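You operate a simulated robot arm through the tools that you are given. There is no shell and no other tool. Be economical: measure what you need, move in short steps, check, and stop when the job is done.

You run a simulated robot arm. Do the job below in one go: nothing can be reset, and whatever is moved stays where it is left.

TASK
Uncouple the teal hose and unplug the blue plug on the cable bench.
Fine: teal valve closed before the tab is pressed, grey isolator off before the plug; coupling in the cream holder, plug in the large white holder.

The check looks at the end state, three seconds after you hand in, the way a careful person would. Anything else that was tipped, shoved, dropped, spilled or broken makes it a failure.

THE ROBOT
A 7-joint arm with a two-finger parallel gripper on a trunk, on a base that drives. Base frame: it is fixed to the floor where the robot stands at the start and does not move with it; the origin is under the middle of the robot, x ahead of it, y to its left, z up; the surface under the hand at the start is at about z = 900. Units: mm, rad, N and s.
With the tool pointing down near the work surface it reaches from about 280 to 720 mm from the robot's upright axis, wherever it stands. Its first joint turns from -2.897 to 2.897 rad. Places, roughly: black coupling (3x3x7 cm) [400, 100, 1000]; blue plug (4x4x7 cm) [400, -200, 1000]; cream holder on the cable bench [600, 100, 900]; grey isolator [400, -400, 900]; teal outlet [400, 100, 900]; teal valve on the cable bench [600, 0, 900]; white holder on the cable bench [500, -200, 900]. Payload 3.43 kg.
Tool frame: the origin (TCP) lies between the finger pads and is the grasp point; the fingertips stand 34 mm ahead of it; z points along the fingers, y is the line along which they close. Largest opening 128 mm; finger width 24, thickness 12; the body of the gripper, 48 by 130 mm, starts 96 mm behind the TCP.
Orientation is that of the tool frame in the base frame, as a unit quaternion [x, y, z, w]. With the fingers straight down and closing along the base's y, the tool's x points along the base's -x, its y along +y and its z along -z.

THE INTERFACE
- The arm moves only by the tool apply_moves. Its argument "motion" is a list of rows, each a list of 7 numbers: the turn, a rotation vector about the tool's x, y, z in units of 6 degrees (1.0 is 6 degrees), then the shift along the tool's x, y, z in units of 25 mm (1.0 is 25 mm), then the gripper command, from -1 (fully open) to 1 (shut), values between in proportion. In form: [[rx, ry, rz, dx, dy, dz, fingers], ...]. A call has 1 to 12 rows; each row shifts and turns the commanded pose from where the row before left it, along the tool's axes as they then stand. A call with a number of a shift or a turn outside -1 to 1 is refused whole. A row lasts 0.2 s, in which the tool goes at most 50 mm and 0.15 rad; a call with a longer step from one row to the next is refused whole, and so is a gripper value outside its range. Where a pose cannot be reached the arm comes as near as it can. A force on the tool above 40 N (or 10 N above the force at the start of the call, whichever is more), or a blocked arm, ends the call early, and 0.2 s more pass. Each finger travels about 108 mm/s and halts on what it meets, pressing with about 23 N; the grip force reading is that of the motor and also rises with nothing between the fingers. The clock runs only during rows and for 0.2 s after the last one: add rows that do not move to give the fingers time. It gives the time, the measured TCP pose, the force on the tool (base axes), the opening and the grip force at its end, in the units of the frame above (readings bear some noise), with the torque about the TCP (base axes, N m) and any sound that the robot's microphone picked up.
- Cameras (640 x 400 px; columns grow to the right, rows downward): "scene" is now at [-10.8, 102.7, 1494.2]; the picture's right is [-0.55, -0.84, 0.00], its down [-0.52, 0.34, -0.78] and it looks along [0.65, -0.43, -0.63] (base axes); focal length 251 px, centre (320, 200). "wrist" rides on the gripper at [76, -11, -160] in the tool frame; the picture's right is [0.15, 0.99, 0.00], its down [-0.88, 0.13, -0.46] and it looks along [-0.45, 0.07, 0.89] (tool axes); focal length 234 px, centre (320, 200). There is no depth. A picture from a camera that has moved, and an enlarged one, comes with that camera's place and axes in the base frame and with its lens. The place of the scene camera against the robot may be out by one fixed shift of up to 18 mm in any direction.
- capture(camera): a new picture of that camera. No time passes.
- raise_lower(by): slides the trunk up (or, below 0, down) by that many mm; the arm and the scene camera ride with it, the base frame stays. It gives what a move gives, with no picture.
- steer(legs): drives the robot by 1 to 6 legs, each [ahead, left, turn to the left] in mm, mm and rad, along the robot's own axes; the way and the turn of a leg run together, so that a leg with both is an arc; at most 1500 mm and 3.142 rad a leg. The arm and the cameras ride along, it lands a little off, and it stops where it bumps. It gives what a move gives.
- pan_tilt(pan, tilt): turns the head with the scene camera to pan (to the left, within 1.501 rad either way) and tilt (down, from -0.506 to 1.204), counted from straight ahead of the robot. It gives what a move gives.
- zoom(camera, box): a new picture of the part [left, top, right, bottom] of that camera's present view, enlarged. No time passes.
- close_job(): hands the job in; it is judged then, once.

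Go step by step. Nothing tells you exact positions but the pictures and the camera data: compare them with the known pose of the tool, close in by small moves and look again before you grip or let go. The budget is 120 turns and 98 pictures, counting those below and the enlarged ones. Unless the task says otherwise, let go and move clear before handing in, and close with one line.

The tools are called after "Emit:" by a JSON object that holds its "name" and its "arguments". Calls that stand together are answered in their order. apply_moves: Moves the arm, as the interface text tells. Its arguments: {"type":"object","properties":{"motion":{"type":"array","items":{"type":"array","items":{"type":"number"}}}},"required":["motion"]} The other tools are called the same way: raise_lower (by) slides the trunk up or down; steer (legs) drives the base; pan_tilt (pan, tilt) turns the head that bears the scene camera; capture (camera) takes a picture; zoom (camera, box) takes an enlarged picture of a part of a camera's view; close_job () hands the job in.

At the start:

```text
t: 0.0
tcp_pos: [446.5, 16.4, 1251.6]
tool_rot: [0.0, 1.0, 0.0, 0.0]
force: [0.5, 0.1, 0.1]
wrist_torque: [-0.03, 0.01, -0.02]
gripper_width: 128.0
grasp_force: 0.2
trunk travel left (down, up): [-200.0, 124.0]
robot x, y, heading: [-1.5, -3.2, -0.0]
head pan, tilt: [-0.578, 0.675]
```

scene: 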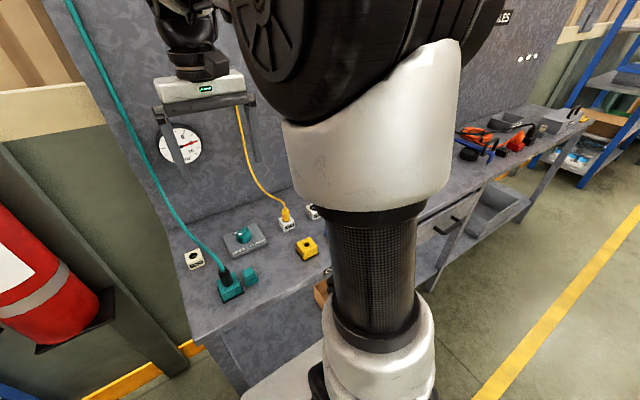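
wrist: 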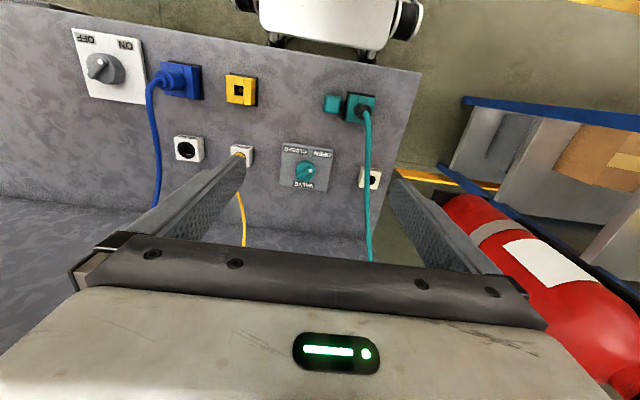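

I see the bench laid out beneath the hand, with the teal outlet and its tab at roughly (405, 86). I'll enlarge the key areas before moving.

Emit:
{"name": "zoom", "arguments": {"camera": "wrist", "box": [230, 60, 430, 210]}}

Emit:
{"name": "zoom", "arguments": {"camera": "wrist", "box": [60, 20, 270, 180]}}

Emit:
{"name": "zoom", "arguments": {"camera": "scene", "box": [160, 180, 340, 310]}}

```text
2.67 times, centred on (330, 135) of wrist
camera zoom: at [371.9, 5.2, 1410.6], right [-0.15, 0.99, 0.0], down [0.88, 0.13, 0.46], along [0.45, 0.07, -0.89], focal length 624 px, centre (293, 373)
```

zoom: 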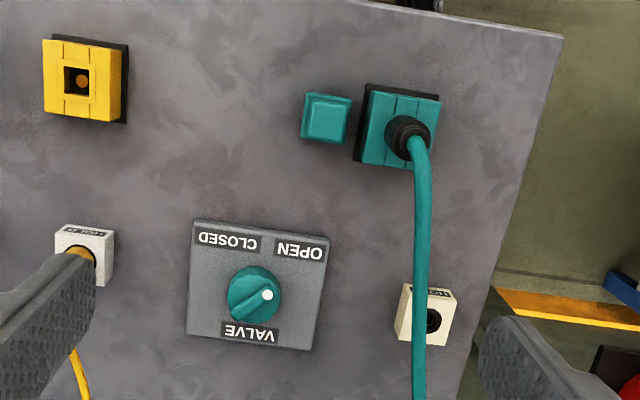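

```text
2.50 times, centred on (165, 100) of wrist
camera zoom: at [371.9, 5.2, 1410.6], right [-0.15, 0.99, 0.0], down [0.88, 0.13, 0.46], along [0.45, 0.07, -0.89], focal length 585 px, centre (708, 450)
```

zoom: 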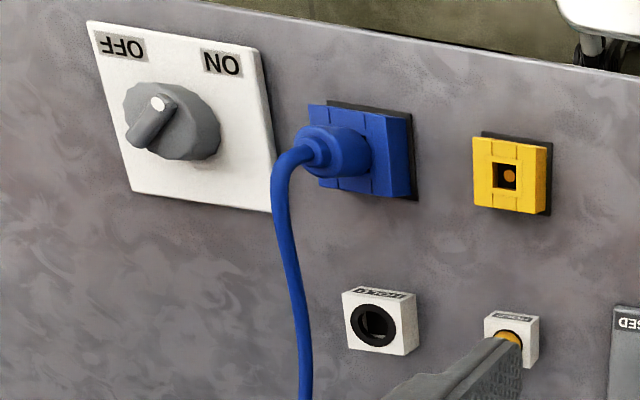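

```text
3.08 times, centred on (250, 245) of scene
camera zoom: at [-10.8, 102.7, 1494.2], right [-0.55, -0.84, 0.0], down [-0.52, 0.34, -0.78], along [0.65, -0.43, -0.63], focal length 771 px, centre (535, 62)
```

zoom: 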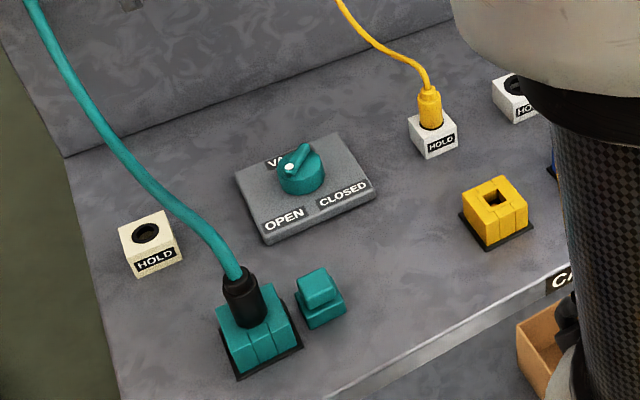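

The valve pointer seems to be at OPEN and the isolator at ON. I'll move down above the valve with the fingers part closed to see it better.

Emit:
{"name": "apply_moves", "arguments": {"motion": [[0, 0, 0, -0.667, -0.1, 0.8, 0.2], [0, 0, 0, -0.667, -0.1, 0.8, 0.2], [0, 0, 0, -0.667, -0.1, 0.8, 0.2], [0, 0, 0, -0.667, -0.1, 0.8, 0.2], [0, 0, 0, -0.667, -0.1, 0.8, 0.2], [0, 0, 0, -0.667, -0.1, 0.8, 0.2], [0, 0, 0, 0, 0, 0, 0.2]]}}

Emit:
{"name": "capture", "arguments": {"camera": "wrist"}}

Emit:
{"name": "capture", "arguments": {"camera": "scene"}}

```text
t: 1.6
tcp_pos: [546.6, 3.1, 1129.7]
tool_rot: [0.0, 1.0, 0.0, 0.0]
force: [0.2, -0.8, -1.1]
wrist_torque: [0.02, 0.0, 0.03]
gripper_width: 51.3
grasp_force: 0.0
trunk travel left (down, up): [-200.0, 124.0]
robot x, y, heading: [0.5, 0.9, -0.001]
head pan, tilt: [-0.578, 0.675]
```

```text
92 pictures are left
camera wrist: at [471.0, -10.1, 1289.2], right [-0.15, 0.99, 0.0], down [0.88, 0.13, 0.46], along [0.45, 0.07, -0.89], focal length 234 px, centre (320, 200)
```

wrist: 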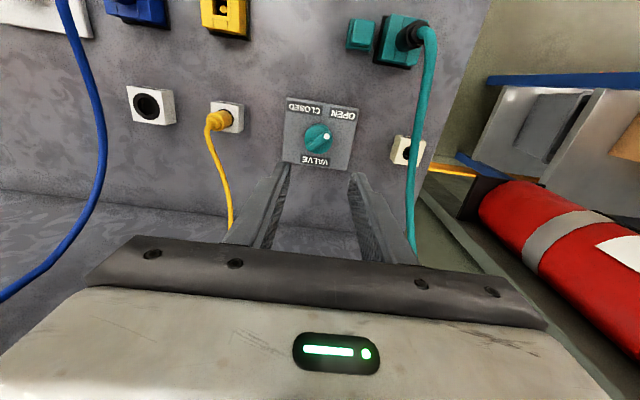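

```text
91 pictures are left
camera scene: at [-10.6, 102.7, 1494.2], right [-0.55, -0.84, 0.0], down [-0.52, 0.34, -0.78], along [0.65, -0.43, -0.63], focal length 251 px, centre (320, 200)
```

scene: 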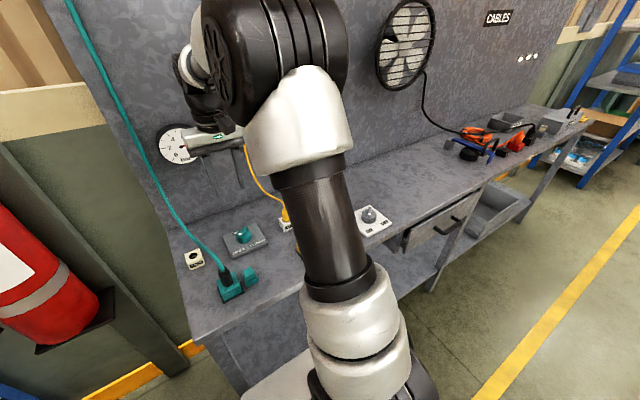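

Emit:
{"name": "zoom", "arguments": {"camera": "wrist", "box": [270, 85, 370, 185]}}

Emit:
{"name": "zoom", "arguments": {"camera": "wrist", "box": [320, 0, 460, 100]}}

Emit:
{"name": "zoom", "arguments": {"camera": "scene", "box": [210, 210, 290, 265]}}

Emit:
{"name": "zoom", "arguments": {"camera": "scene", "box": [340, 195, 400, 240]}}

```text
4.00 times, centred on (320, 135) of wrist
camera zoom: at [471.0, -10.1, 1289.2], right [-0.15, 0.99, 0.0], down [0.88, 0.13, 0.46], along [0.45, 0.07, -0.89], focal length 937 px, centre (320, 460)
```

zoom: 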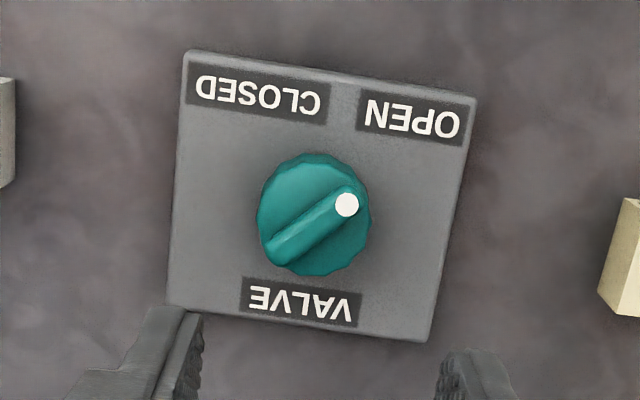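

```text
4.00 times, centred on (390, 50) of wrist
camera zoom: at [471.0, -10.1, 1289.2], right [-0.15, 0.99, 0.0], down [0.88, 0.13, 0.46], along [0.45, 0.07, -0.89], focal length 937 px, centre (40, 800)
```

zoom: 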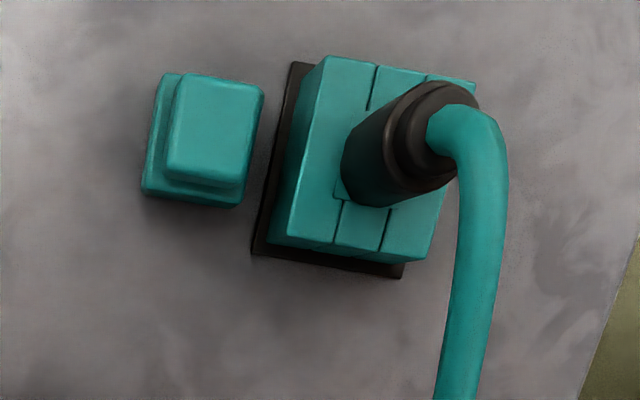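

```text
7.27 times, centred on (250, 238) of scene
camera zoom: at [-10.6, 102.7, 1494.2], right [-0.55, -0.84, 0.0], down [-0.52, 0.34, -0.78], along [0.65, -0.43, -0.63], focal length 1823 px, centre (829, -73)
```

zoom: 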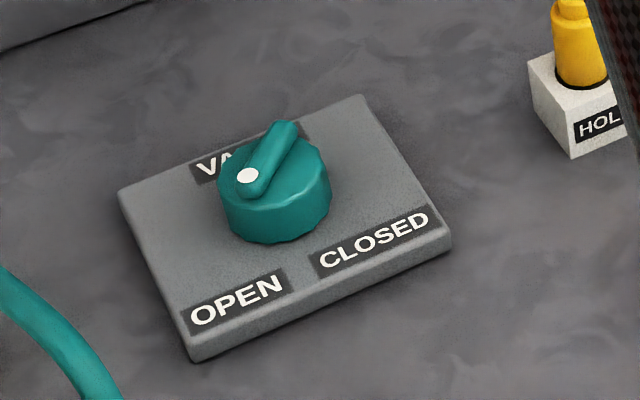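

```text
8.89 times, centred on (370, 218) of scene
camera zoom: at [-10.6, 102.7, 1494.2], right [-0.55, -0.84, 0.0], down [-0.52, 0.34, -0.78], along [0.65, -0.43, -0.63], focal length 2228 px, centre (-124, 44)
```

zoom: 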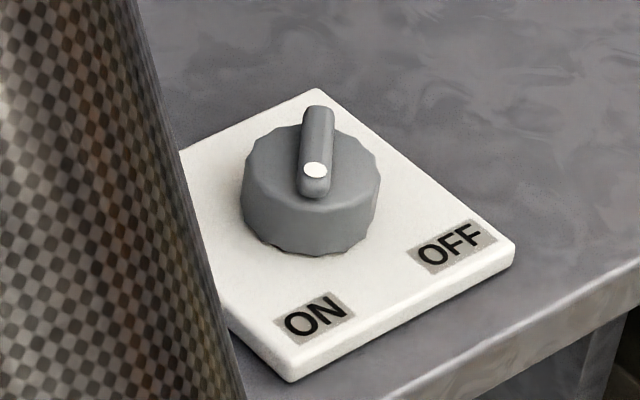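

The knob is bar-shaped, pointing at about 135° (OPEN), and needs about +90° (seen from above) to reach CLOSED. I'll turn the hand so the fingers straddle the bar and come down partway.

Emit:
{"name": "apply_moves", "arguments": {"motion": [[0, 0, 0.9375, 0, 0, 0.6, 0.2], [0, 0, 0.9375, 0, 0, 0.6, 0.2], [0, 0, 0.9375, 0, 0, 0.6, 0.2], [0, 0, 0.9375, 0, 0, 0.6, 0.2], [0, 0, 0.9375, 0, 0, 0.6, 0.2], [0, 0, 0.9375, 0, 0, 0.6, 0.2], [0, 0, 0.9375, 0, 0, 0.6, 0.2], [0, 0, 0.9375, 0, 0, 0.6, 0.2], [0, 0, 0, 0, 0, 0, 0.2]]}}

Emit:
{"name": "capture", "arguments": {"camera": "wrist"}}

Emit:
{"name": "capture", "arguments": {"camera": "scene"}}

```text
t: 3.6
tcp_pos: [545.2, 4.7, 1011.6]
tool_rot: [0.383, 0.924, 0.0, 0.0]
force: [-0.4, -0.4, 0.0]
wrist_torque: [0.01, 0.0, -0.02]
gripper_width: 51.1
grasp_force: 0.1
trunk travel left (down, up): [-200.0, 124.0]
robot x, y, heading: [-2.5, 3.4, 0.0]
head pan, tilt: [-0.578, 0.675]
```

```text
86 pictures are left
camera wrist: at [484.2, 49.5, 1170.6], right [0.6, 0.8, 0.0], down [0.71, -0.53, 0.46], along [0.37, -0.27, -0.89], focal length 234 px, centre (320, 200)
```

wrist: 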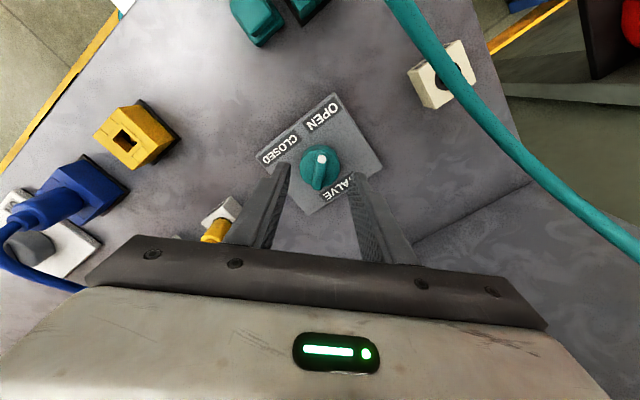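

```text
85 pictures are left
camera scene: at [-10.7, 102.7, 1494.2], right [-0.55, -0.84, 0.0], down [-0.52, 0.34, -0.78], along [0.65, -0.43, -0.63], focal length 251 px, centre (320, 200)
```

scene: 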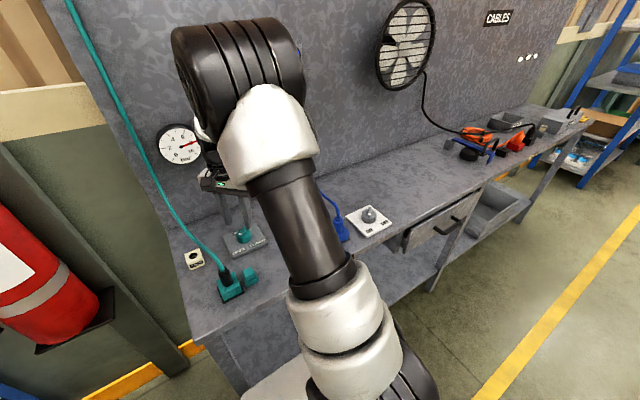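

Emit:
{"name": "zoom", "arguments": {"camera": "wrist", "box": [260, 110, 380, 230]}}

```text
3.33 times, centred on (320, 170) of wrist
camera zoom: at [484.2, 49.5, 1170.6], right [0.6, 0.8, 0.0], down [0.71, -0.53, 0.46], along [0.37, -0.27, -0.89], focal length 781 px, centre (320, 300)
```

zoom: 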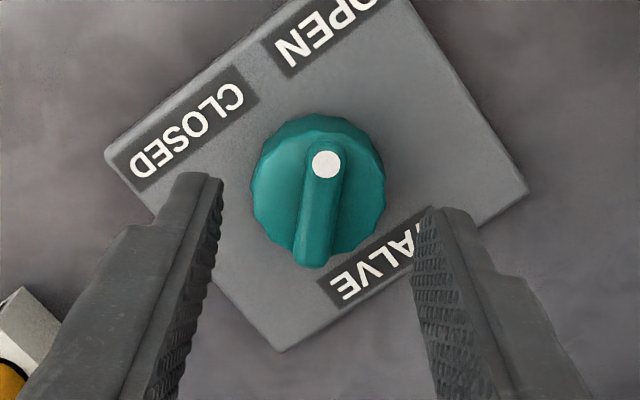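

Bar centre triangulates to about (551, 0) with its top near z 945. I'll centre over it and step down.

Emit:
{"name": "apply_moves", "arguments": {"motion": [[0, 0, 0, -0.3, 0.05, 0.4, 0.35], [0, 0, 0, 0, 0, 0.5, 0.35], [0, 0, 0, 0, 0, 0.16, 0.35], [0, 0, 0, 0, 0, 0, 0.35]]}}

Emit:
{"name": "zoom", "arguments": {"camera": "wrist", "box": [260, 110, 380, 230]}}

Emit:
{"name": "zoom", "arguments": {"camera": "scene", "box": [190, 160, 310, 280]}}

```text
t: 4.6
tcp_pos: [553.0, -2.1, 983.4]
tool_rot: [0.383, 0.924, 0.0, 0.0]
force: [0.4, -0.1, -0.5]
wrist_torque: [0.01, 0.02, -0.03]
gripper_width: 41.5
grasp_force: 0.1
trunk travel left (down, up): [-200.0, 124.0]
robot x, y, heading: [-1.6, 0.7, 0.001]
head pan, tilt: [-0.578, 0.675]
```

```text
3.33 times, centred on (320, 170) of wrist
camera zoom: at [492.4, 43.0, 1143.7], right [0.6, 0.8, 0.0], down [0.72, -0.53, 0.46], along [0.37, -0.27, -0.89], focal length 781 px, centre (320, 300)
```

zoom: 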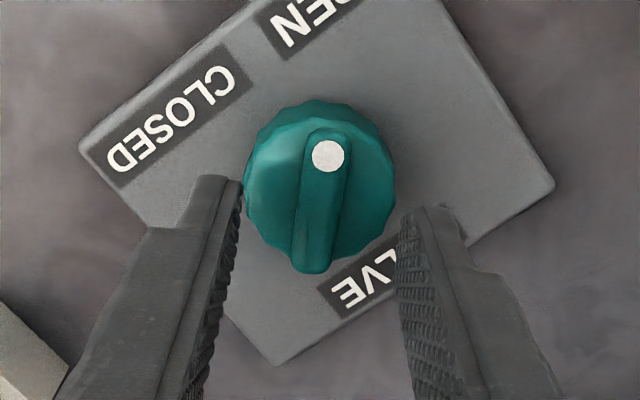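

```text
3.33 times, centred on (250, 220) of scene
camera zoom: at [-10.8, 102.7, 1494.2], right [-0.55, -0.84, 0.0], down [-0.52, 0.34, -0.78], along [0.65, -0.43, -0.63], focal length 835 px, centre (553, 133)
```

zoom: 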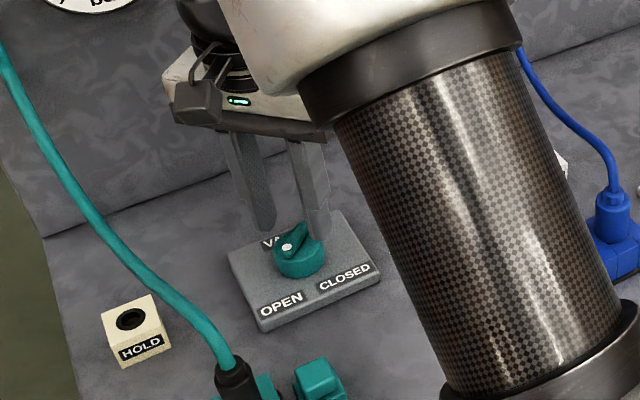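

Emit:
{"name": "apply_moves", "arguments": {"motion": [[0, 0, 0, 0, 0, 0.16, 0.35], [0, 0, 0, 0, 0, 0.16, 0.35], [0, 0, 0, 0, 0, 0.08, 0.35], [0, 0, 0, 0, 0, 0, 0.35]]}}

Emit:
{"name": "zoom", "arguments": {"camera": "wrist", "box": [260, 110, 380, 230]}}

Emit:
{"name": "zoom", "arguments": {"camera": "scene", "box": [210, 200, 290, 260]}}

```text
t: 5.6
tcp_pos: [553.1, -1.9, 974.1]
tool_rot: [0.383, 0.924, 0.0, 0.001]
force: [-0.1, 0.1, 0.5]
wrist_torque: [0.04, 0.04, 0.0]
gripper_width: 41.5
grasp_force: 0.2
trunk travel left (down, up): [-200.0, 124.0]
robot x, y, heading: [1.2, 1.7, -0.002]
head pan, tilt: [-0.578, 0.675]
```

```text
3.33 times, centred on (320, 170) of wrist
camera zoom: at [492.1, 42.5, 1133.3], right [0.6, 0.8, 0.0], down [0.72, -0.53, 0.46], along [0.37, -0.27, -0.89], focal length 781 px, centre (320, 300)
```

zoom: 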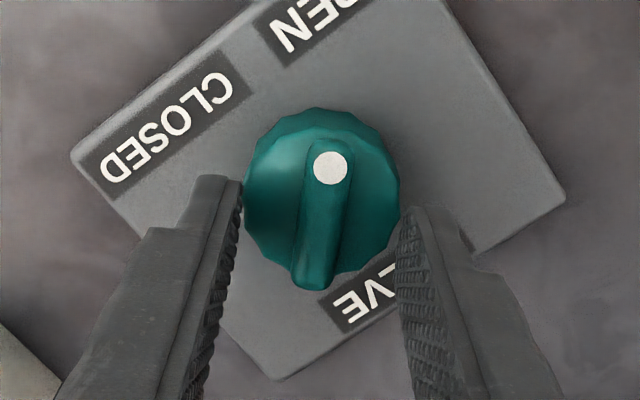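

```text
6.67 times, centred on (250, 230) of scene
camera zoom: at [-10.8, 102.7, 1494.2], right [-0.55, -0.84, 0.0], down [-0.52, 0.34, -0.78], along [0.65, -0.43, -0.63], focal length 1671 px, centre (787, 0)
```

zoom: 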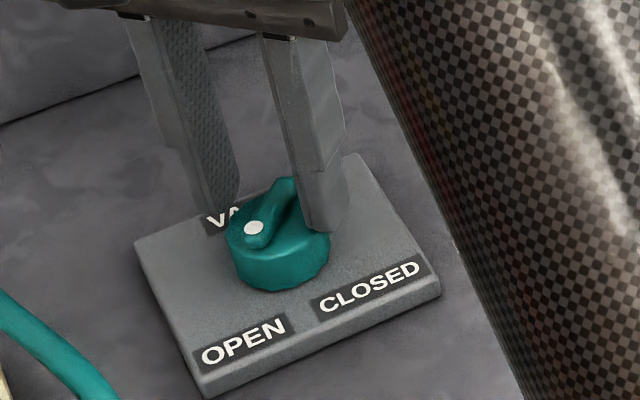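

Emit:
{"name": "apply_moves", "arguments": {"motion": [[0, 0, 0, 0, 0, 0, 0.6], [0, 0, 0, 0, 0, 0.08, 0.6], [0, 0, 0, 0, 0, 0.08, 0.6], [0, 0, 0, 0, 0, 0, 0.6]]}}

Emit:
{"name": "zoom", "arguments": {"camera": "scene", "box": [210, 200, 290, 260]}}

```text
t: 6.6
tcp_pos: [552.9, -2.4, 974.1]
tool_rot: [0.383, 0.924, 0.002, 0.004]
force: [-3.6, 0.2, 31.7]
wrist_torque: [-0.15, 0.75, 0.0]
gripper_width: 26.3
grasp_force: 1.0
trunk travel left (down, up): [-200.0, 124.0]
robot x, y, heading: [1.3, 0.5, -0.005]
head pan, tilt: [-0.578, 0.675]
```

```text
6.67 times, centred on (250, 230) of scene
camera zoom: at [-13.3, 102.8, 1494.6], right [-0.55, -0.84, 0.0], down [-0.52, 0.34, -0.78], along [0.66, -0.43, -0.62], focal length 1671 px, centre (787, 0)
```

zoom: 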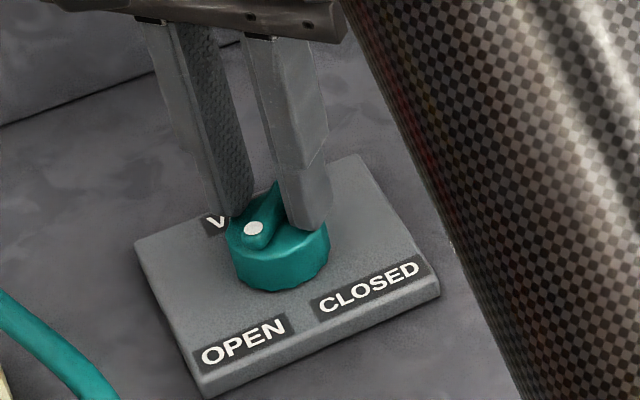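

The fingertips touched the knob's top face at tip z about 940. I'll back off slightly and close on the bar.

Emit:
{"name": "apply_moves", "arguments": {"motion": [[0, 0, 0, 0, 0, -0.2, 0.6], [0, 0, 0, 0, 0, 0, 1], [0, 0, 0, 0, 0, 0, 1], [0, 0, 0, 0, 0, 0, 1]]}}

Emit:
{"name": "zoom", "arguments": {"camera": "wrist", "box": [260, 110, 380, 230]}}

```text
t: 7.6
tcp_pos: [552.2, -2.5, 974.3]
tool_rot: [0.383, 0.924, -0.001, -0.003]
force: [-3.7, -1.3, -10.7]
wrist_torque: [-0.91, -0.95, 0.0]
gripper_width: 11.9
grasp_force: 44.5
trunk travel left (down, up): [-200.0, 124.0]
robot x, y, heading: [-3.2, -0.9, -0.003]
head pan, tilt: [-0.578, 0.675]
```

```text
3.33 times, centred on (320, 170) of wrist
camera zoom: at [492.1, 43.3, 1133.7], right [0.6, 0.8, 0.0], down [0.72, -0.53, 0.45], along [0.36, -0.27, -0.89], focal length 781 px, centre (320, 300)
```

zoom: 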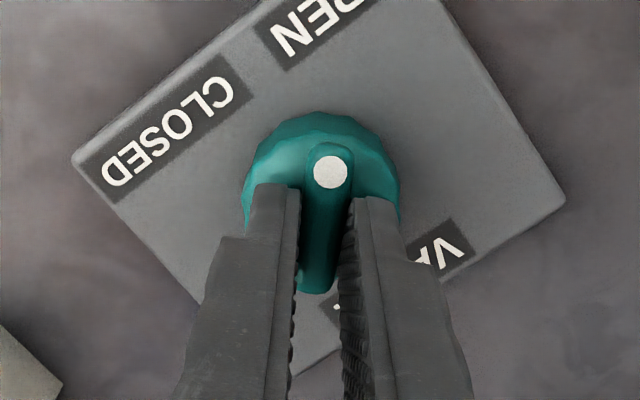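

Emit:
{"name": "apply_moves", "arguments": {"motion": [[0, 0, -0.3, 0, 0, 0.04, 1], [0, 0, -0.6, 0, 0, 0, 1], [0, 0, -0.6, 0, 0, 0, 1], [0, 0, -0.6, 0, 0, 0, 1], [0, 0, -0.6, 0, 0, 0, 1], [0, 0, -0.6, 0, 0, 0, 1], [0, 0, -0.6, 0, 0, 0, 1], [0, 0, -0.6, 0, 0, 0, 1], [0, 0, 0, 0, 0, 0, 1]]}}

Emit:
{"name": "zoom", "arguments": {"camera": "wrist", "box": [260, 110, 380, 230]}}

```text
t: 9.6
tcp_pos: [553.4, 1.1, 974.6]
tool_rot: [0.155, 0.988, 0.001, -0.002]
force: [-12.0, 9.8, -22.6]
wrist_torque: [0.12, -0.4, -0.04]
gripper_width: 12.1
grasp_force: 45.3
trunk travel left (down, up): [-200.0, 124.0]
robot x, y, heading: [1.7, -1.0, -0.003]
head pan, tilt: [-0.578, 0.675]
```

```text
3.33 times, centred on (320, 170) of wrist
camera zoom: at [478.5, 11.0, 1133.7], right [0.16, 0.99, 0.0], down [0.88, -0.15, 0.45], along [0.45, -0.07, -0.89], focal length 781 px, centre (320, 300)
```

zoom: 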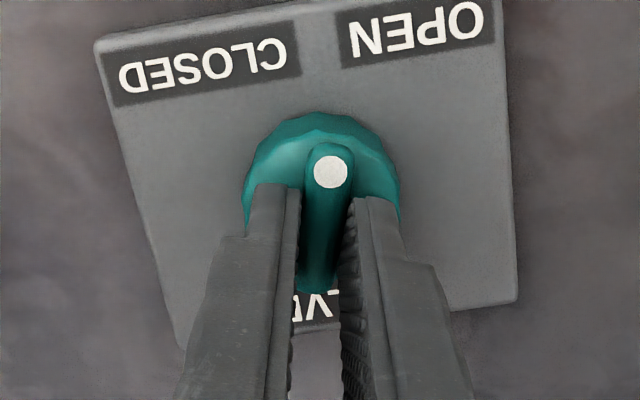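

Emit:
{"name": "apply_moves", "arguments": {"motion": [[0, 0, -0.6, 0.05, 0, 0.04, 1], [0, 0, -0.6, 0, 0, 0, 1], [0, 0, -0.6, 0, 0, 0, 1], [0, 0, -0.6, 0, 0, 0, 1], [0, 0, -0.6, 0, 0, 0, 1], [0, 0, -0.6, 0, 0, 0, 1], [0, 0, -0.6, 0, 0, 0, 1], [0, 0, -0.6, 0, 0, 0, 1], [0, 0, -0.6, 0, 0, 0, 1], [0, 0, 0, 0, 0, 0, 1]]}}

Emit:
{"name": "zoom", "arguments": {"camera": "wrist", "box": [260, 110, 380, 230]}}

```text
t: 11.8
tcp_pos: [553.0, 0.5, 974.0]
tool_rot: [-0.126, 0.992, 0.0, 0.003]
force: [5.0, 20.6, 3.8]
wrist_torque: [0.9, -1.38, -0.04]
gripper_width: 11.8
grasp_force: 45.1
trunk travel left (down, up): [-200.0, 124.0]
robot x, y, heading: [-2.7, -2.9, -0.003]
head pan, tilt: [-0.578, 0.675]
```

```text
3.33 times, centred on (320, 170) of wrist
camera zoom: at [482.2, -30.0, 1133.2], right [-0.39, 0.92, 0.0], down [0.82, 0.35, 0.46], along [0.42, 0.18, -0.89], focal length 781 px, centre (320, 300)
```

zoom: 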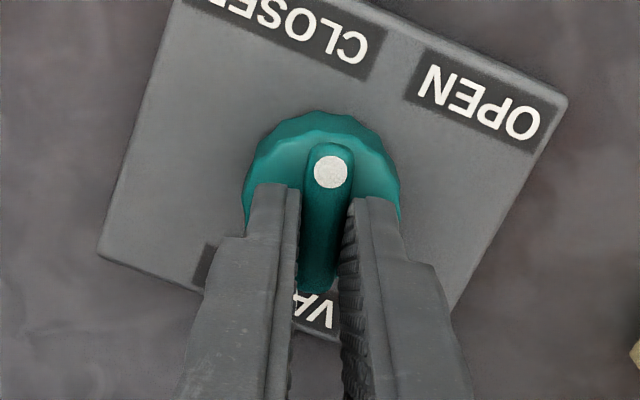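

Emit:
{"name": "apply_moves", "arguments": {"motion": [[0, 0, -0.6, 0, 0.06, 0, 1], [0, 0, -0.6, 0, 0, 0, 1], [0, 0, -0.6, 0, 0, 0, 1], [0, 0, -0.6, 0, 0.03, 0, 1], [0, 0, -0.6, 0, 0, 0, 1], [0, 0, -0.6, 0, 0, 0, 1], [0, 0, -0.6, 0, 0, 0, 1], [0, 0, -0.6, 0, 0, 0, 1], [0, 0, -0.6, 0, 0, 0, 1], [0, 0, 0, 0, 0, 0, 1]]}}

Emit:
{"name": "zoom", "arguments": {"camera": "wrist", "box": [260, 110, 380, 230]}}

```text
t: 14.0
tcp_pos: [552.4, 0.7, 973.8]
tool_rot: [-0.396, 0.918, 0.0, 0.001]
force: [9.2, 18.2, 16.8]
wrist_torque: [0.66, -0.08, -1.16]
gripper_width: 12.0
grasp_force: 44.9
trunk travel left (down, up): [-200.0, 124.0]
robot x, y, heading: [0.6, 1.5, -0.002]
head pan, tilt: [-0.578, 0.675]
```

```text
3.33 times, centred on (320, 170) of wrist
camera zoom: at [508.6, -61.9, 1133.4], right [-0.82, 0.57, 0.0], down [0.51, 0.73, 0.46], along [0.26, 0.37, -0.89], focal length 781 px, centre (320, 300)
```

zoom: 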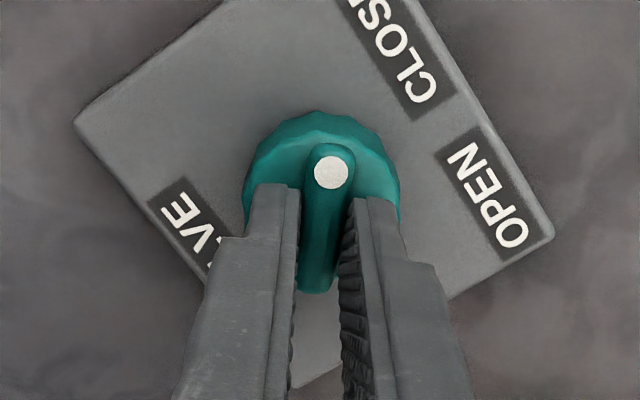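

The wrist torque now shows the end stop, so the valve is at CLOSED. I'll release, rise, and check it.

Emit:
{"name": "apply_moves", "arguments": {"motion": [[0, 0, 0.1, 0, 0, 0, 0.5], [0, 0, 0, 0, 0, 0, 0.5], [0, 0, 0, 0, 0, -0.8, 0.5], [0, 0, 0, 0, 0, -1, 0.5], [0, 0, 0, 0, 0, -1, 0.5], [0, 0, 0, 0, 0, -1, 0.5], [0, 0, 0, 0, 0, 0, 0.5]]}}

Emit:
{"name": "zoom", "arguments": {"camera": "wrist", "box": [220, 70, 420, 230]}}

Emit:
{"name": "capture", "arguments": {"camera": "scene"}}

```text
t: 15.6
tcp_pos: [551.8, 0.6, 1070.9]
tool_rot: [-0.393, 0.92, -0.001, -0.001]
force: [0.7, 0.3, 0.4]
wrist_torque: [0.02, 0.02, 0.01]
gripper_width: 31.9
grasp_force: 0.0
trunk travel left (down, up): [-200.0, 124.0]
robot x, y, heading: [0.5, 2.4, 0.003]
head pan, tilt: [-0.578, 0.675]
```

```text
2.50 times, centred on (320, 150) of wrist
camera zoom: at [508.2, -63.6, 1229.2], right [-0.82, 0.58, 0.0], down [0.51, 0.73, 0.46], along [0.26, 0.37, -0.89], focal length 585 px, centre (320, 325)
```

zoom: 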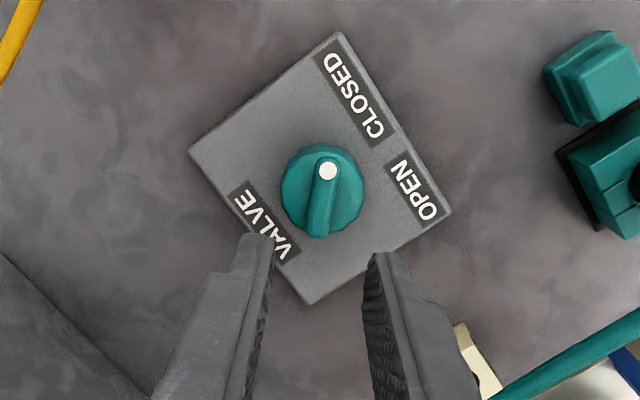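

```text
73 pictures are left
camera scene: at [-10.8, 102.7, 1494.2], right [-0.55, -0.84, 0.0], down [-0.52, 0.34, -0.78], along [0.65, -0.43, -0.63], focal length 251 px, centre (320, 200)
```

scene: 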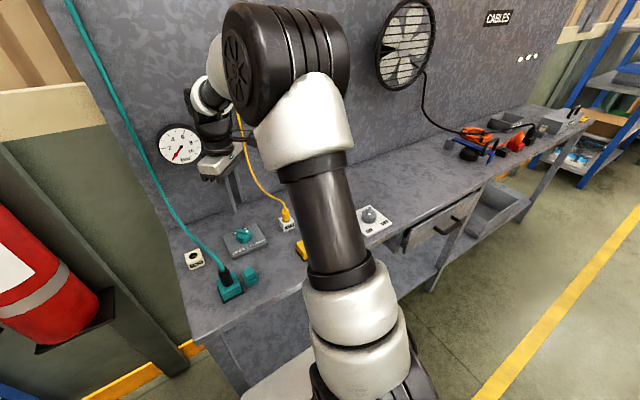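

The valve reads CLOSED and the gauge has fallen to zero. Next I turn the hand so its body stays clear of the hose and move, fingers shut, over the tab at about (409, 38).

Emit:
{"name": "apply_moves", "arguments": {"motion": [[0, 0, -0.9, 0, 0, -0.2, 0.8], [0, 0, -0.9, 0, 0, 0, 1], [0, 0, -0.9, 0, 0, 0, 1], [0, 0, -0.9, 0, 0, 0, 1], [0, 0, -0.9, 0, 0, 0, 1], [0, 0, -0.9, 0, 0, 0, 1], [0, 0, -0.9, 0, 0, 0, 1], [0, 0, -0.92, 0, 0, 0, 1]]}}

Emit:
{"name": "apply_moves", "arguments": {"motion": [[0, 0, 0, -0.2, 0.8, 0, 1], [0, 0, 0, -0.22, 0.82, 0, 1], [0, 0, 0, -0.22, 0.82, 0, 1], [0, 0, 0, -0.22, 0.82, 0, 1], [0, 0, 0, -0.22, 0.82, 0, 1], [0, 0, 0, -0.22, 0.82, 0, 1], [0, 0, 0, -0.22, 0.82, 0, 1], [0, 0, 0, 0, 0, 0.4, 1]]}}

Emit:
{"name": "capture", "arguments": {"camera": "wrist"}}

Emit:
{"name": "capture", "arguments": {"camera": "scene"}}

```text
t: 17.4
tcp_pos: [550.6, 1.2, 1074.6]
tool_rot: [-0.705, 0.709, 0.0, 0.0]
force: [1.1, 0.1, 0.8]
wrist_torque: [0.0, 0.0, 0.01]
gripper_width: 0.1
grasp_force: 23.0
trunk travel left (down, up): [-200.0, 124.0]
robot x, y, heading: [-1.1, 1.8, -0.004]
head pan, tilt: [-0.578, 0.675]
```

```text
t: 19.2
tcp_pos: [407.3, 40.9, 1064.2]
tool_rot: [-0.704, 0.71, 0.0, 0.001]
force: [-0.5, 0.1, -0.5]
wrist_torque: [0.04, -0.03, 0.0]
gripper_width: 0.0
grasp_force: 22.4
trunk travel left (down, up): [-200.0, 124.0]
robot x, y, heading: [0.9, 0.0, -0.003]
head pan, tilt: [-0.578, 0.675]
```

```text
72 pictures are left
camera wrist: at [419.8, -36.1, 1222.5], right [-0.99, -0.14, 0.0], down [-0.12, 0.88, 0.46], along [-0.06, 0.45, -0.89], focal length 234 px, centre (320, 200)
```

wrist: 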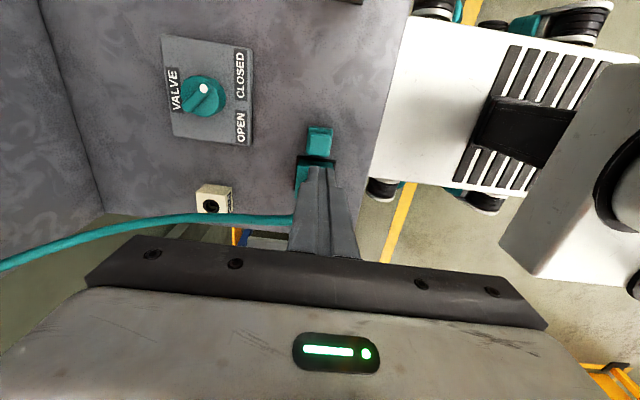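

```text
71 pictures are left
camera scene: at [-10.9, 102.7, 1494.2], right [-0.55, -0.84, 0.0], down [-0.52, 0.34, -0.78], along [0.65, -0.43, -0.63], focal length 251 px, centre (320, 200)
```

scene: 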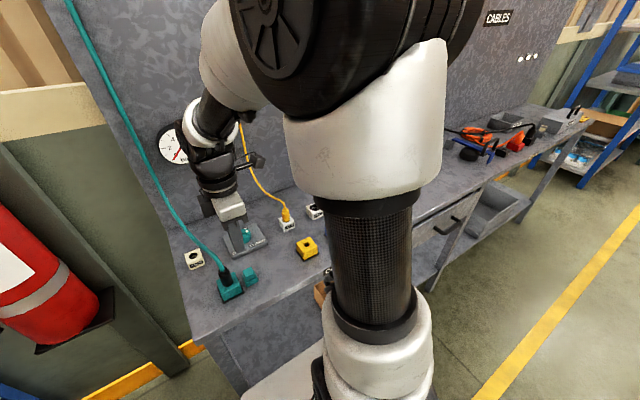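

Emit:
{"name": "zoom", "arguments": {"camera": "wrist", "box": [260, 90, 380, 210]}}

Emit:
{"name": "zoom", "arguments": {"camera": "scene", "box": [180, 180, 300, 310]}}

```text
3.33 times, centred on (320, 150) of wrist
camera zoom: at [419.8, -36.1, 1222.5], right [-0.99, -0.14, 0.0], down [-0.12, 0.88, 0.46], along [-0.06, 0.45, -0.89], focal length 781 px, centre (320, 367)
```

zoom: 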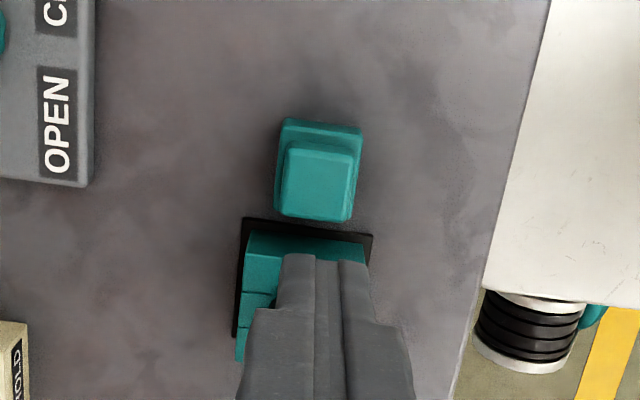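

```text
3.08 times, centred on (240, 245) of scene
camera zoom: at [-10.9, 102.7, 1494.2], right [-0.55, -0.84, 0.0], down [-0.52, 0.34, -0.78], along [0.65, -0.43, -0.63], focal length 771 px, centre (566, 62)
```

zoom: 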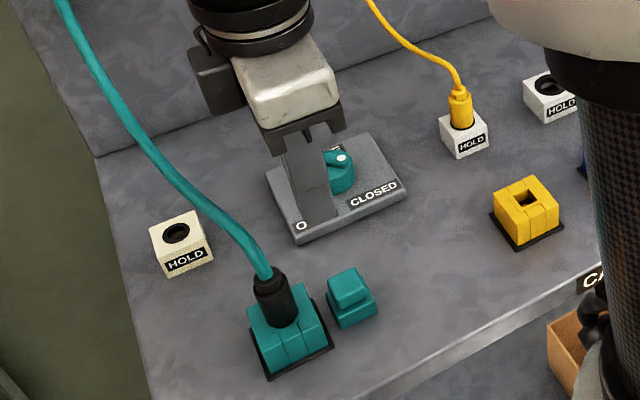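

Emit:
{"name": "apply_moves", "arguments": {"motion": [[0, 0, 0, 0.16, -0.15, 0.5, 1], [0, 0, 0, 0, 0, 0.8, 1], [0, 0, 0, 0, 0, 0.8, 1], [0, 0, 0, 0, 0, 0.8, 1], [0, 0, 0, 0, 0, 0.4, 1], [0, 0, 0, 0, 0, 0, 1]]}}

Emit:
{"name": "zoom", "arguments": {"camera": "wrist", "box": [260, 90, 380, 210]}}

Emit:
{"name": "zoom", "arguments": {"camera": "scene", "box": [180, 180, 300, 310]}}

```text
t: 20.6
tcp_pos: [411.2, 37.2, 979.9]
tool_rot: [-0.705, 0.709, -0.001, 0.0]
force: [0.1, -0.2, 0.0]
wrist_torque: [-0.01, 0.01, -0.04]
gripper_width: 0.3
grasp_force: 23.4
trunk travel left (down, up): [-200.0, 124.0]
robot x, y, heading: [1.2, 2.2, -0.004]
head pan, tilt: [-0.578, 0.675]
```

```text
3.33 times, centred on (320, 150) of wrist
camera zoom: at [422.1, -39.9, 1139.6], right [-0.99, -0.14, 0.0], down [-0.12, 0.88, 0.46], along [-0.06, 0.45, -0.89], focal length 781 px, centre (320, 367)
```

zoom: 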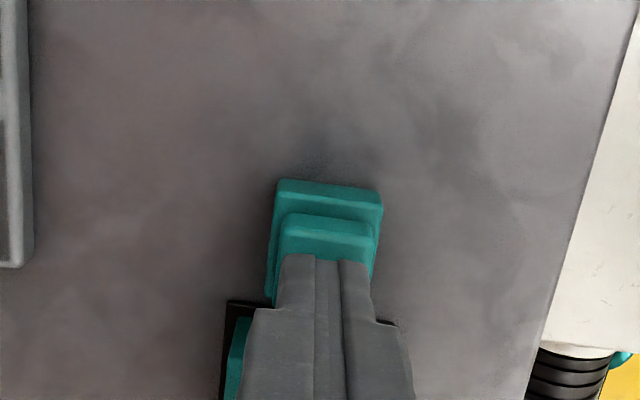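

```text
3.08 times, centred on (240, 245) of scene
camera zoom: at [-10.7, 102.7, 1494.2], right [-0.55, -0.84, 0.0], down [-0.52, 0.34, -0.78], along [0.65, -0.43, -0.63], focal length 771 px, centre (566, 62)
```

zoom: 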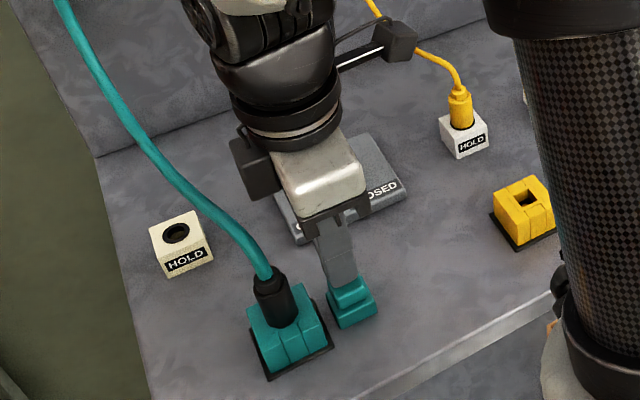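

The fingertips sit over the tab. Pressing down in small steps now.

Emit:
{"name": "apply_moves", "arguments": {"motion": [[0, 0, 0, 0, 0, 0.2, 1], [0, 0, 0, 0, 0, 0.12, 1], [0, 0, 0, 0, 0, 0.12, 1], [0, 0, 0, 0, 0, 0.12, 1], [0, 0, 0, 0, 0, 0.12, 1], [0, 0, 0, 0, 0, 0.12, 1], [0, 0, 0, 0, 0, 0.08, 1], [0, 0, 0, 0, 0, 0.08, 1], [0, 0, 0, 0, 0, 0.08, 1], [0, 0, 0, 0, 0, 0, 1]]}}

Emit:
{"name": "zoom", "arguments": {"camera": "scene", "box": [180, 180, 300, 310]}}

```text
t: 22.3
tcp_pos: [411.8, 34.9, 965.0]
tool_rot: [-0.705, 0.709, -0.002, 0.003]
force: [-8.5, 0.4, 29.1]
wrist_torque: [-0.04, 0.37, 0.06]
gripper_width: 0.1
grasp_force: 23.3
trunk travel left (down, up): [-200.0, 124.0]
robot x, y, heading: [-1.7, -1.0, -0.002]
head pan, tilt: [-0.578, 0.675]
heard: click
stopped in row 8: the force on the tool passed its limit at 42 N (the readings are from after the stop); the commanded pose is now the measured one
```

```text
3.08 times, centred on (240, 245) of scene
camera zoom: at [-14.6, 102.5, 1494.7], right [-0.55, -0.84, 0.0], down [-0.52, 0.34, -0.78], along [0.66, -0.43, -0.62], focal length 771 px, centre (566, 62)
```

zoom: 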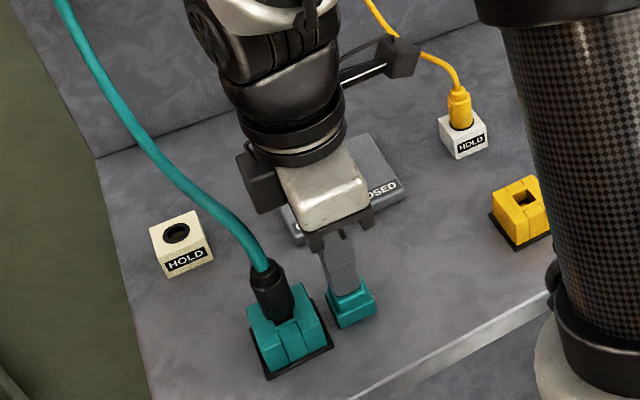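

The tab clicked. I'll rise, back away from the hose, and turn the hand back to look at the coupling.

Emit:
{"name": "apply_moves", "arguments": {"motion": [[0, 0, 0, 0, 0, -0.4, 1], [0, 0, 0, 0, 0, -1, 1], [0, 0, 0, 0.5, 0, -1, 1], [0, 0, 0, 0.5, 0, -1, 1], [0, 0, 1, 0.5, 0, -1, 1], [0, 0, 1, 0, 0, -1, 0.5], [0, 0, 1, 0, 0, 0, 0.2], [0, 0, 1, 0, 0, 0, 0.2], [0, 0, 1, 0, 0, 0, 0.2], [0, 0, 1, 0, 0, 0, 0.2], [0, 0, 1, 0, 0, 0, 0.2], [0, 0, 1, 0, 0, 0, 0.2]]}}

Emit:
{"name": "apply_moves", "arguments": {"motion": [[0, 0, 1, 0, 0, 0, 0.2], [0, 0, 1, 0, 0, 0, 0.2], [0, 0, 1, 0, 0, 0, 0.2], [0, 0, 1, 0, 0, 0, 0.2], [0, 0, 1, 0, 0, 0, 0.2], [0, 0, 1, 0, 0, 0, 0.2], [0, 0, 1, 0, 0, 0, 0.2]]}}

Emit:
{"name": "capture", "arguments": {"camera": "wrist"}}

Emit:
{"name": "zoom", "arguments": {"camera": "scene", "box": [160, 180, 280, 310]}}

```text
t: 24.9
tcp_pos: [410.2, -2.4, 1096.9]
tool_rot: [-0.354, 0.935, -0.001, 0.001]
force: [-0.5, -0.3, -0.6]
wrist_torque: [0.01, -0.03, 0.01]
gripper_width: 51.4
grasp_force: 0.0
trunk travel left (down, up): [-200.0, 124.0]
robot x, y, heading: [-0.4, -5.3, -0.003]
head pan, tilt: [-0.578, 0.675]
```

```text
t: 26.5
tcp_pos: [412.6, -1.7, 1095.6]
tool_rot: [0.005, 1.0, 0.0, 0.0]
force: [0.4, 0.3, 0.2]
wrist_torque: [0.0, 0.04, -0.03]
gripper_width: 51.3
grasp_force: 0.2
trunk travel left (down, up): [-200.0, 124.0]
robot x, y, heading: [0.4, -3.1, 0.004]
head pan, tilt: [-0.578, 0.675]
```

```text
65 pictures are left
camera wrist: at [337.1, -13.2, 1255.2], right [-0.14, 0.99, 0.0], down [0.88, 0.12, 0.46], along [0.45, 0.06, -0.89], focal length 234 px, centre (320, 200)
```

wrist: 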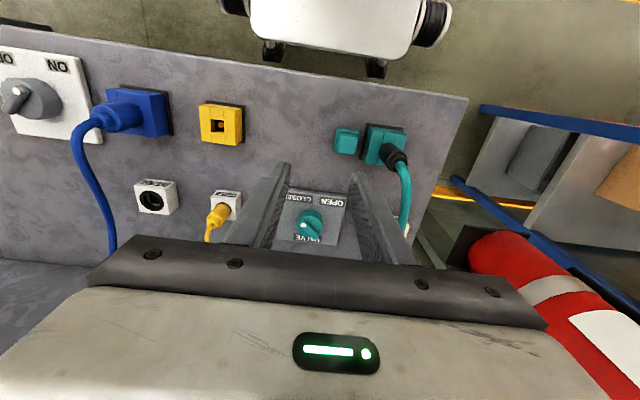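

```text
3.08 times, centred on (220, 245) of scene
camera zoom: at [-10.9, 102.7, 1494.2], right [-0.55, -0.84, 0.0], down [-0.52, 0.34, -0.78], along [0.65, -0.43, -0.63], focal length 771 px, centre (628, 62)
```

zoom: 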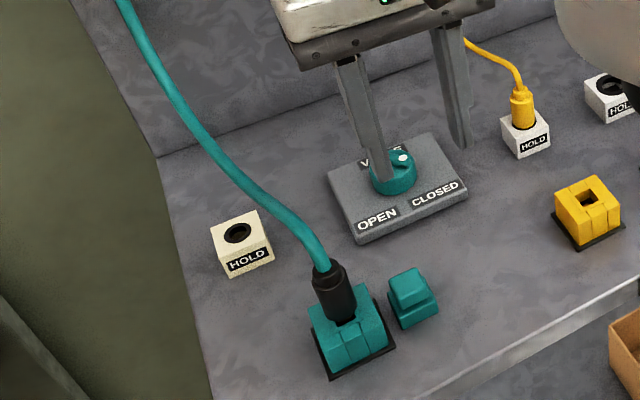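

Emit:
{"name": "zoom", "arguments": {"camera": "wrist", "box": [320, 105, 440, 225]}}

Emit:
{"name": "zoom", "arguments": {"camera": "scene", "box": [200, 250, 260, 310]}}

```text
3.33 times, centred on (380, 165) of wrist
camera zoom: at [337.1, -13.2, 1255.2], right [-0.14, 0.99, 0.0], down [0.88, 0.12, 0.46], along [0.45, 0.06, -0.89], focal length 781 px, centre (120, 317)
```

zoom: 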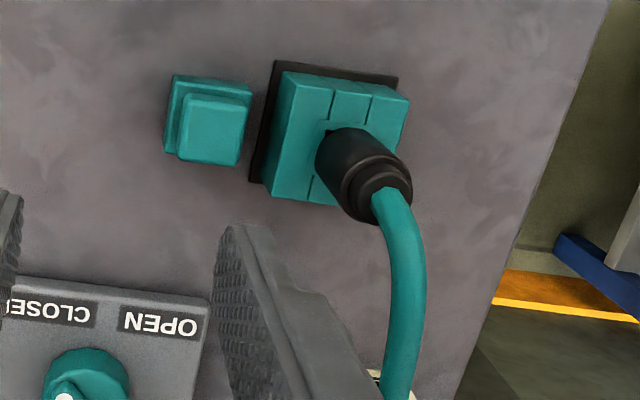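

```text
6.67 times, centred on (230, 280) of scene
camera zoom: at [-10.9, 102.7, 1494.2], right [-0.55, -0.84, 0.0], down [-0.52, 0.34, -0.78], along [0.65, -0.43, -0.63], focal length 1671 px, centre (920, -333)
```

zoom: 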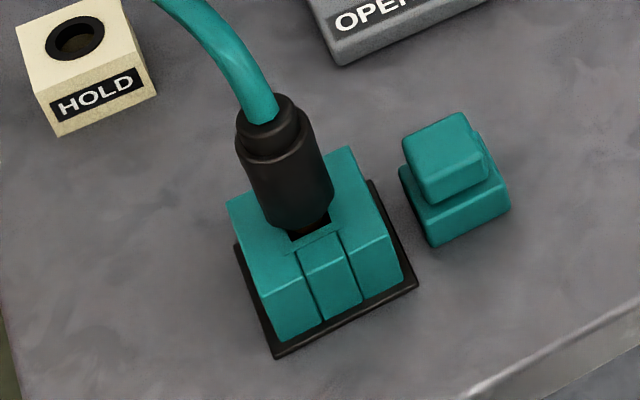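

The coupling has popped up slightly at about (407, 86), axis vertical. I'll move to a pre-grasp behind it and tilt the hand 30° so the palm stays clear of the hose.

Emit:
{"name": "apply_moves", "arguments": {"motion": [[0, 0, -0.1, 0.6, 0.3, 0, -0.25], [0, 0, 0, 0.6, 0.5, 0.2, -0.25], [0, 0, 0, 0.4, 0.7, 0.3, -0.25], [0, 0, 0, 0.24, 0.7, 0.3, -0.25], [0, 0, 0, 0, 0.7, 0.3, -0.25], [0, 0, 0, 0, 0.6, 0.3, -0.25], [0, -1, 0, 0, 0, 0, -0.25], [0, -1, 0, 0, 0, 0, -0.25], [0, -1, 0, 0, 0, 0, -0.25], [0, -1, 0, 0, 0, 0, -0.25], [0, -1, 0, 0, 0, 0, -0.25], [0, 0, 0, 0, 0, 0, -0.25]]}}

Emit:
{"name": "capture", "arguments": {"camera": "wrist"}}

Emit:
{"name": "capture", "arguments": {"camera": "scene"}}

```text
t: 29.3
tcp_pos: [358.5, 84.2, 1029.7]
tool_rot: [0.0, 0.976, 0.0, 0.218]
force: [-0.4, -0.4, 0.5]
wrist_torque: [0.01, 0.0, -0.02]
gripper_width: 80.3
grasp_force: 0.0
trunk travel left (down, up): [-200.0, 124.0]
robot x, y, heading: [0.3, -1.3, -0.003]
head pan, tilt: [-0.578, 0.675]
stopped in row 12: the arm was blocked; the commanded pose is now the measured one
```

```text
61 pictures are left
camera wrist: at [222.8, 72.6, 1142.2], right [-0.13, 0.99, -0.06], down [0.6, 0.13, 0.79], along [0.79, 0.07, -0.61], focal length 234 px, centre (320, 200)
```

wrist: 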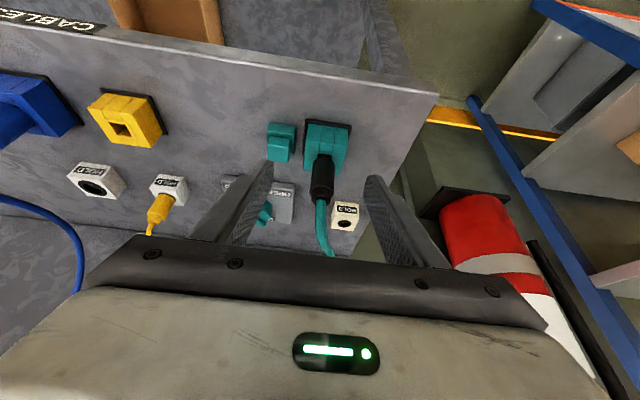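

```text
60 pictures are left
camera scene: at [-12.2, 92.2, 1509.1], right [-0.63, -0.78, 0.0], down [-0.38, 0.31, -0.87], along [0.68, -0.55, -0.49], focal length 251 px, centre (320, 200)
```

scene: 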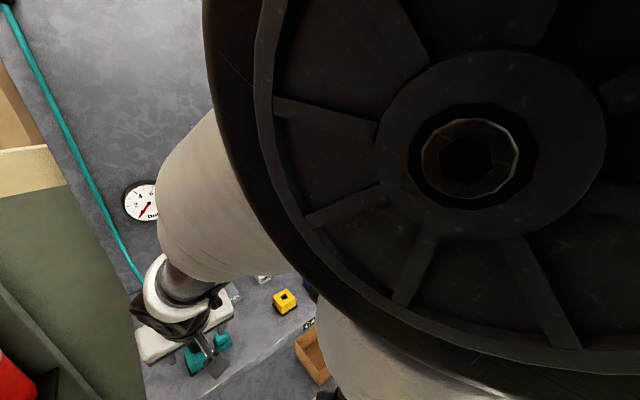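

The elbow fouled the head when tilting this close in. I'll untilt slightly and drive back 120 mm to gain room.

Emit:
{"name": "apply_moves", "arguments": {"motion": [[0, 1, 0, 0, 0, -0.5, -0.25], [0, 1, 0, 0, 0, -0.5, -0.25], [0, 0, 0, 0, 0, 0, -0.25]]}}

Emit:
{"name": "steer", "arguments": {"legs": [[-120, 0, 0]]}}

Emit:
{"name": "capture", "arguments": {"camera": "wrist"}}

Emit:
{"name": "capture", "arguments": {"camera": "scene"}}

```text
t: 30.1
tcp_pos: [349.4, 84.8, 1055.6]
tool_rot: [-0.002, 0.993, 0.0, 0.118]
force: [0.3, 0.7, 0.4]
wrist_torque: [-0.01, 0.04, 0.02]
gripper_width: 80.0
grasp_force: 0.1
trunk travel left (down, up): [-200.0, 124.0]
robot x, y, heading: [0.8, -0.3, 0.002]
head pan, tilt: [-0.578, 0.675]
```

```text
t: 31.3
tcp_pos: [232.7, 82.9, 1053.9]
tool_rot: [0.0, 0.993, -0.001, 0.119]
force: [-0.6, 0.9, -0.8]
wrist_torque: [0.03, 0.03, -0.03]
gripper_width: 80.1
grasp_force: 0.0
trunk travel left (down, up): [-200.0, 124.0]
robot x, y, heading: [-121.8, -1.6, -0.002]
head pan, tilt: [-0.578, 0.675]
```

```text
59 pictures are left
camera wrist: at [121.7, 71.7, 1191.7], right [-0.14, 0.99, -0.04], down [0.75, 0.13, 0.65], along [0.65, 0.06, -0.76], focal length 234 px, centre (320, 200)
```

wrist: 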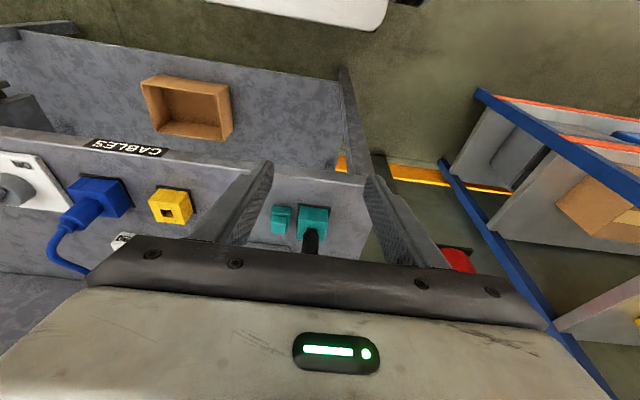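

```text
58 pictures are left
camera scene: at [-128.6, 96.8, 1502.0], right [-0.6, -0.8, 0.0], down [-0.44, 0.33, -0.83], along [0.67, -0.5, -0.55], focal length 251 px, centre (320, 200)
```

scene: 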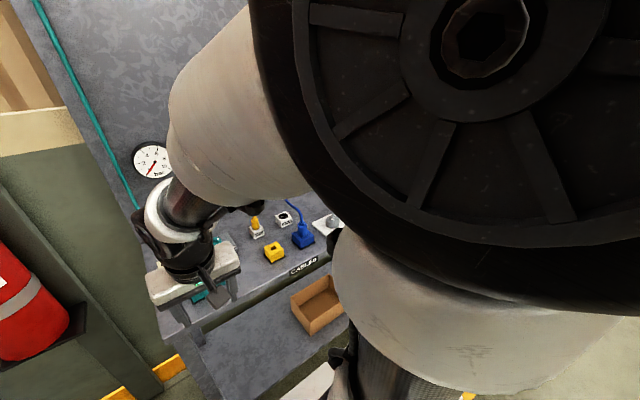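

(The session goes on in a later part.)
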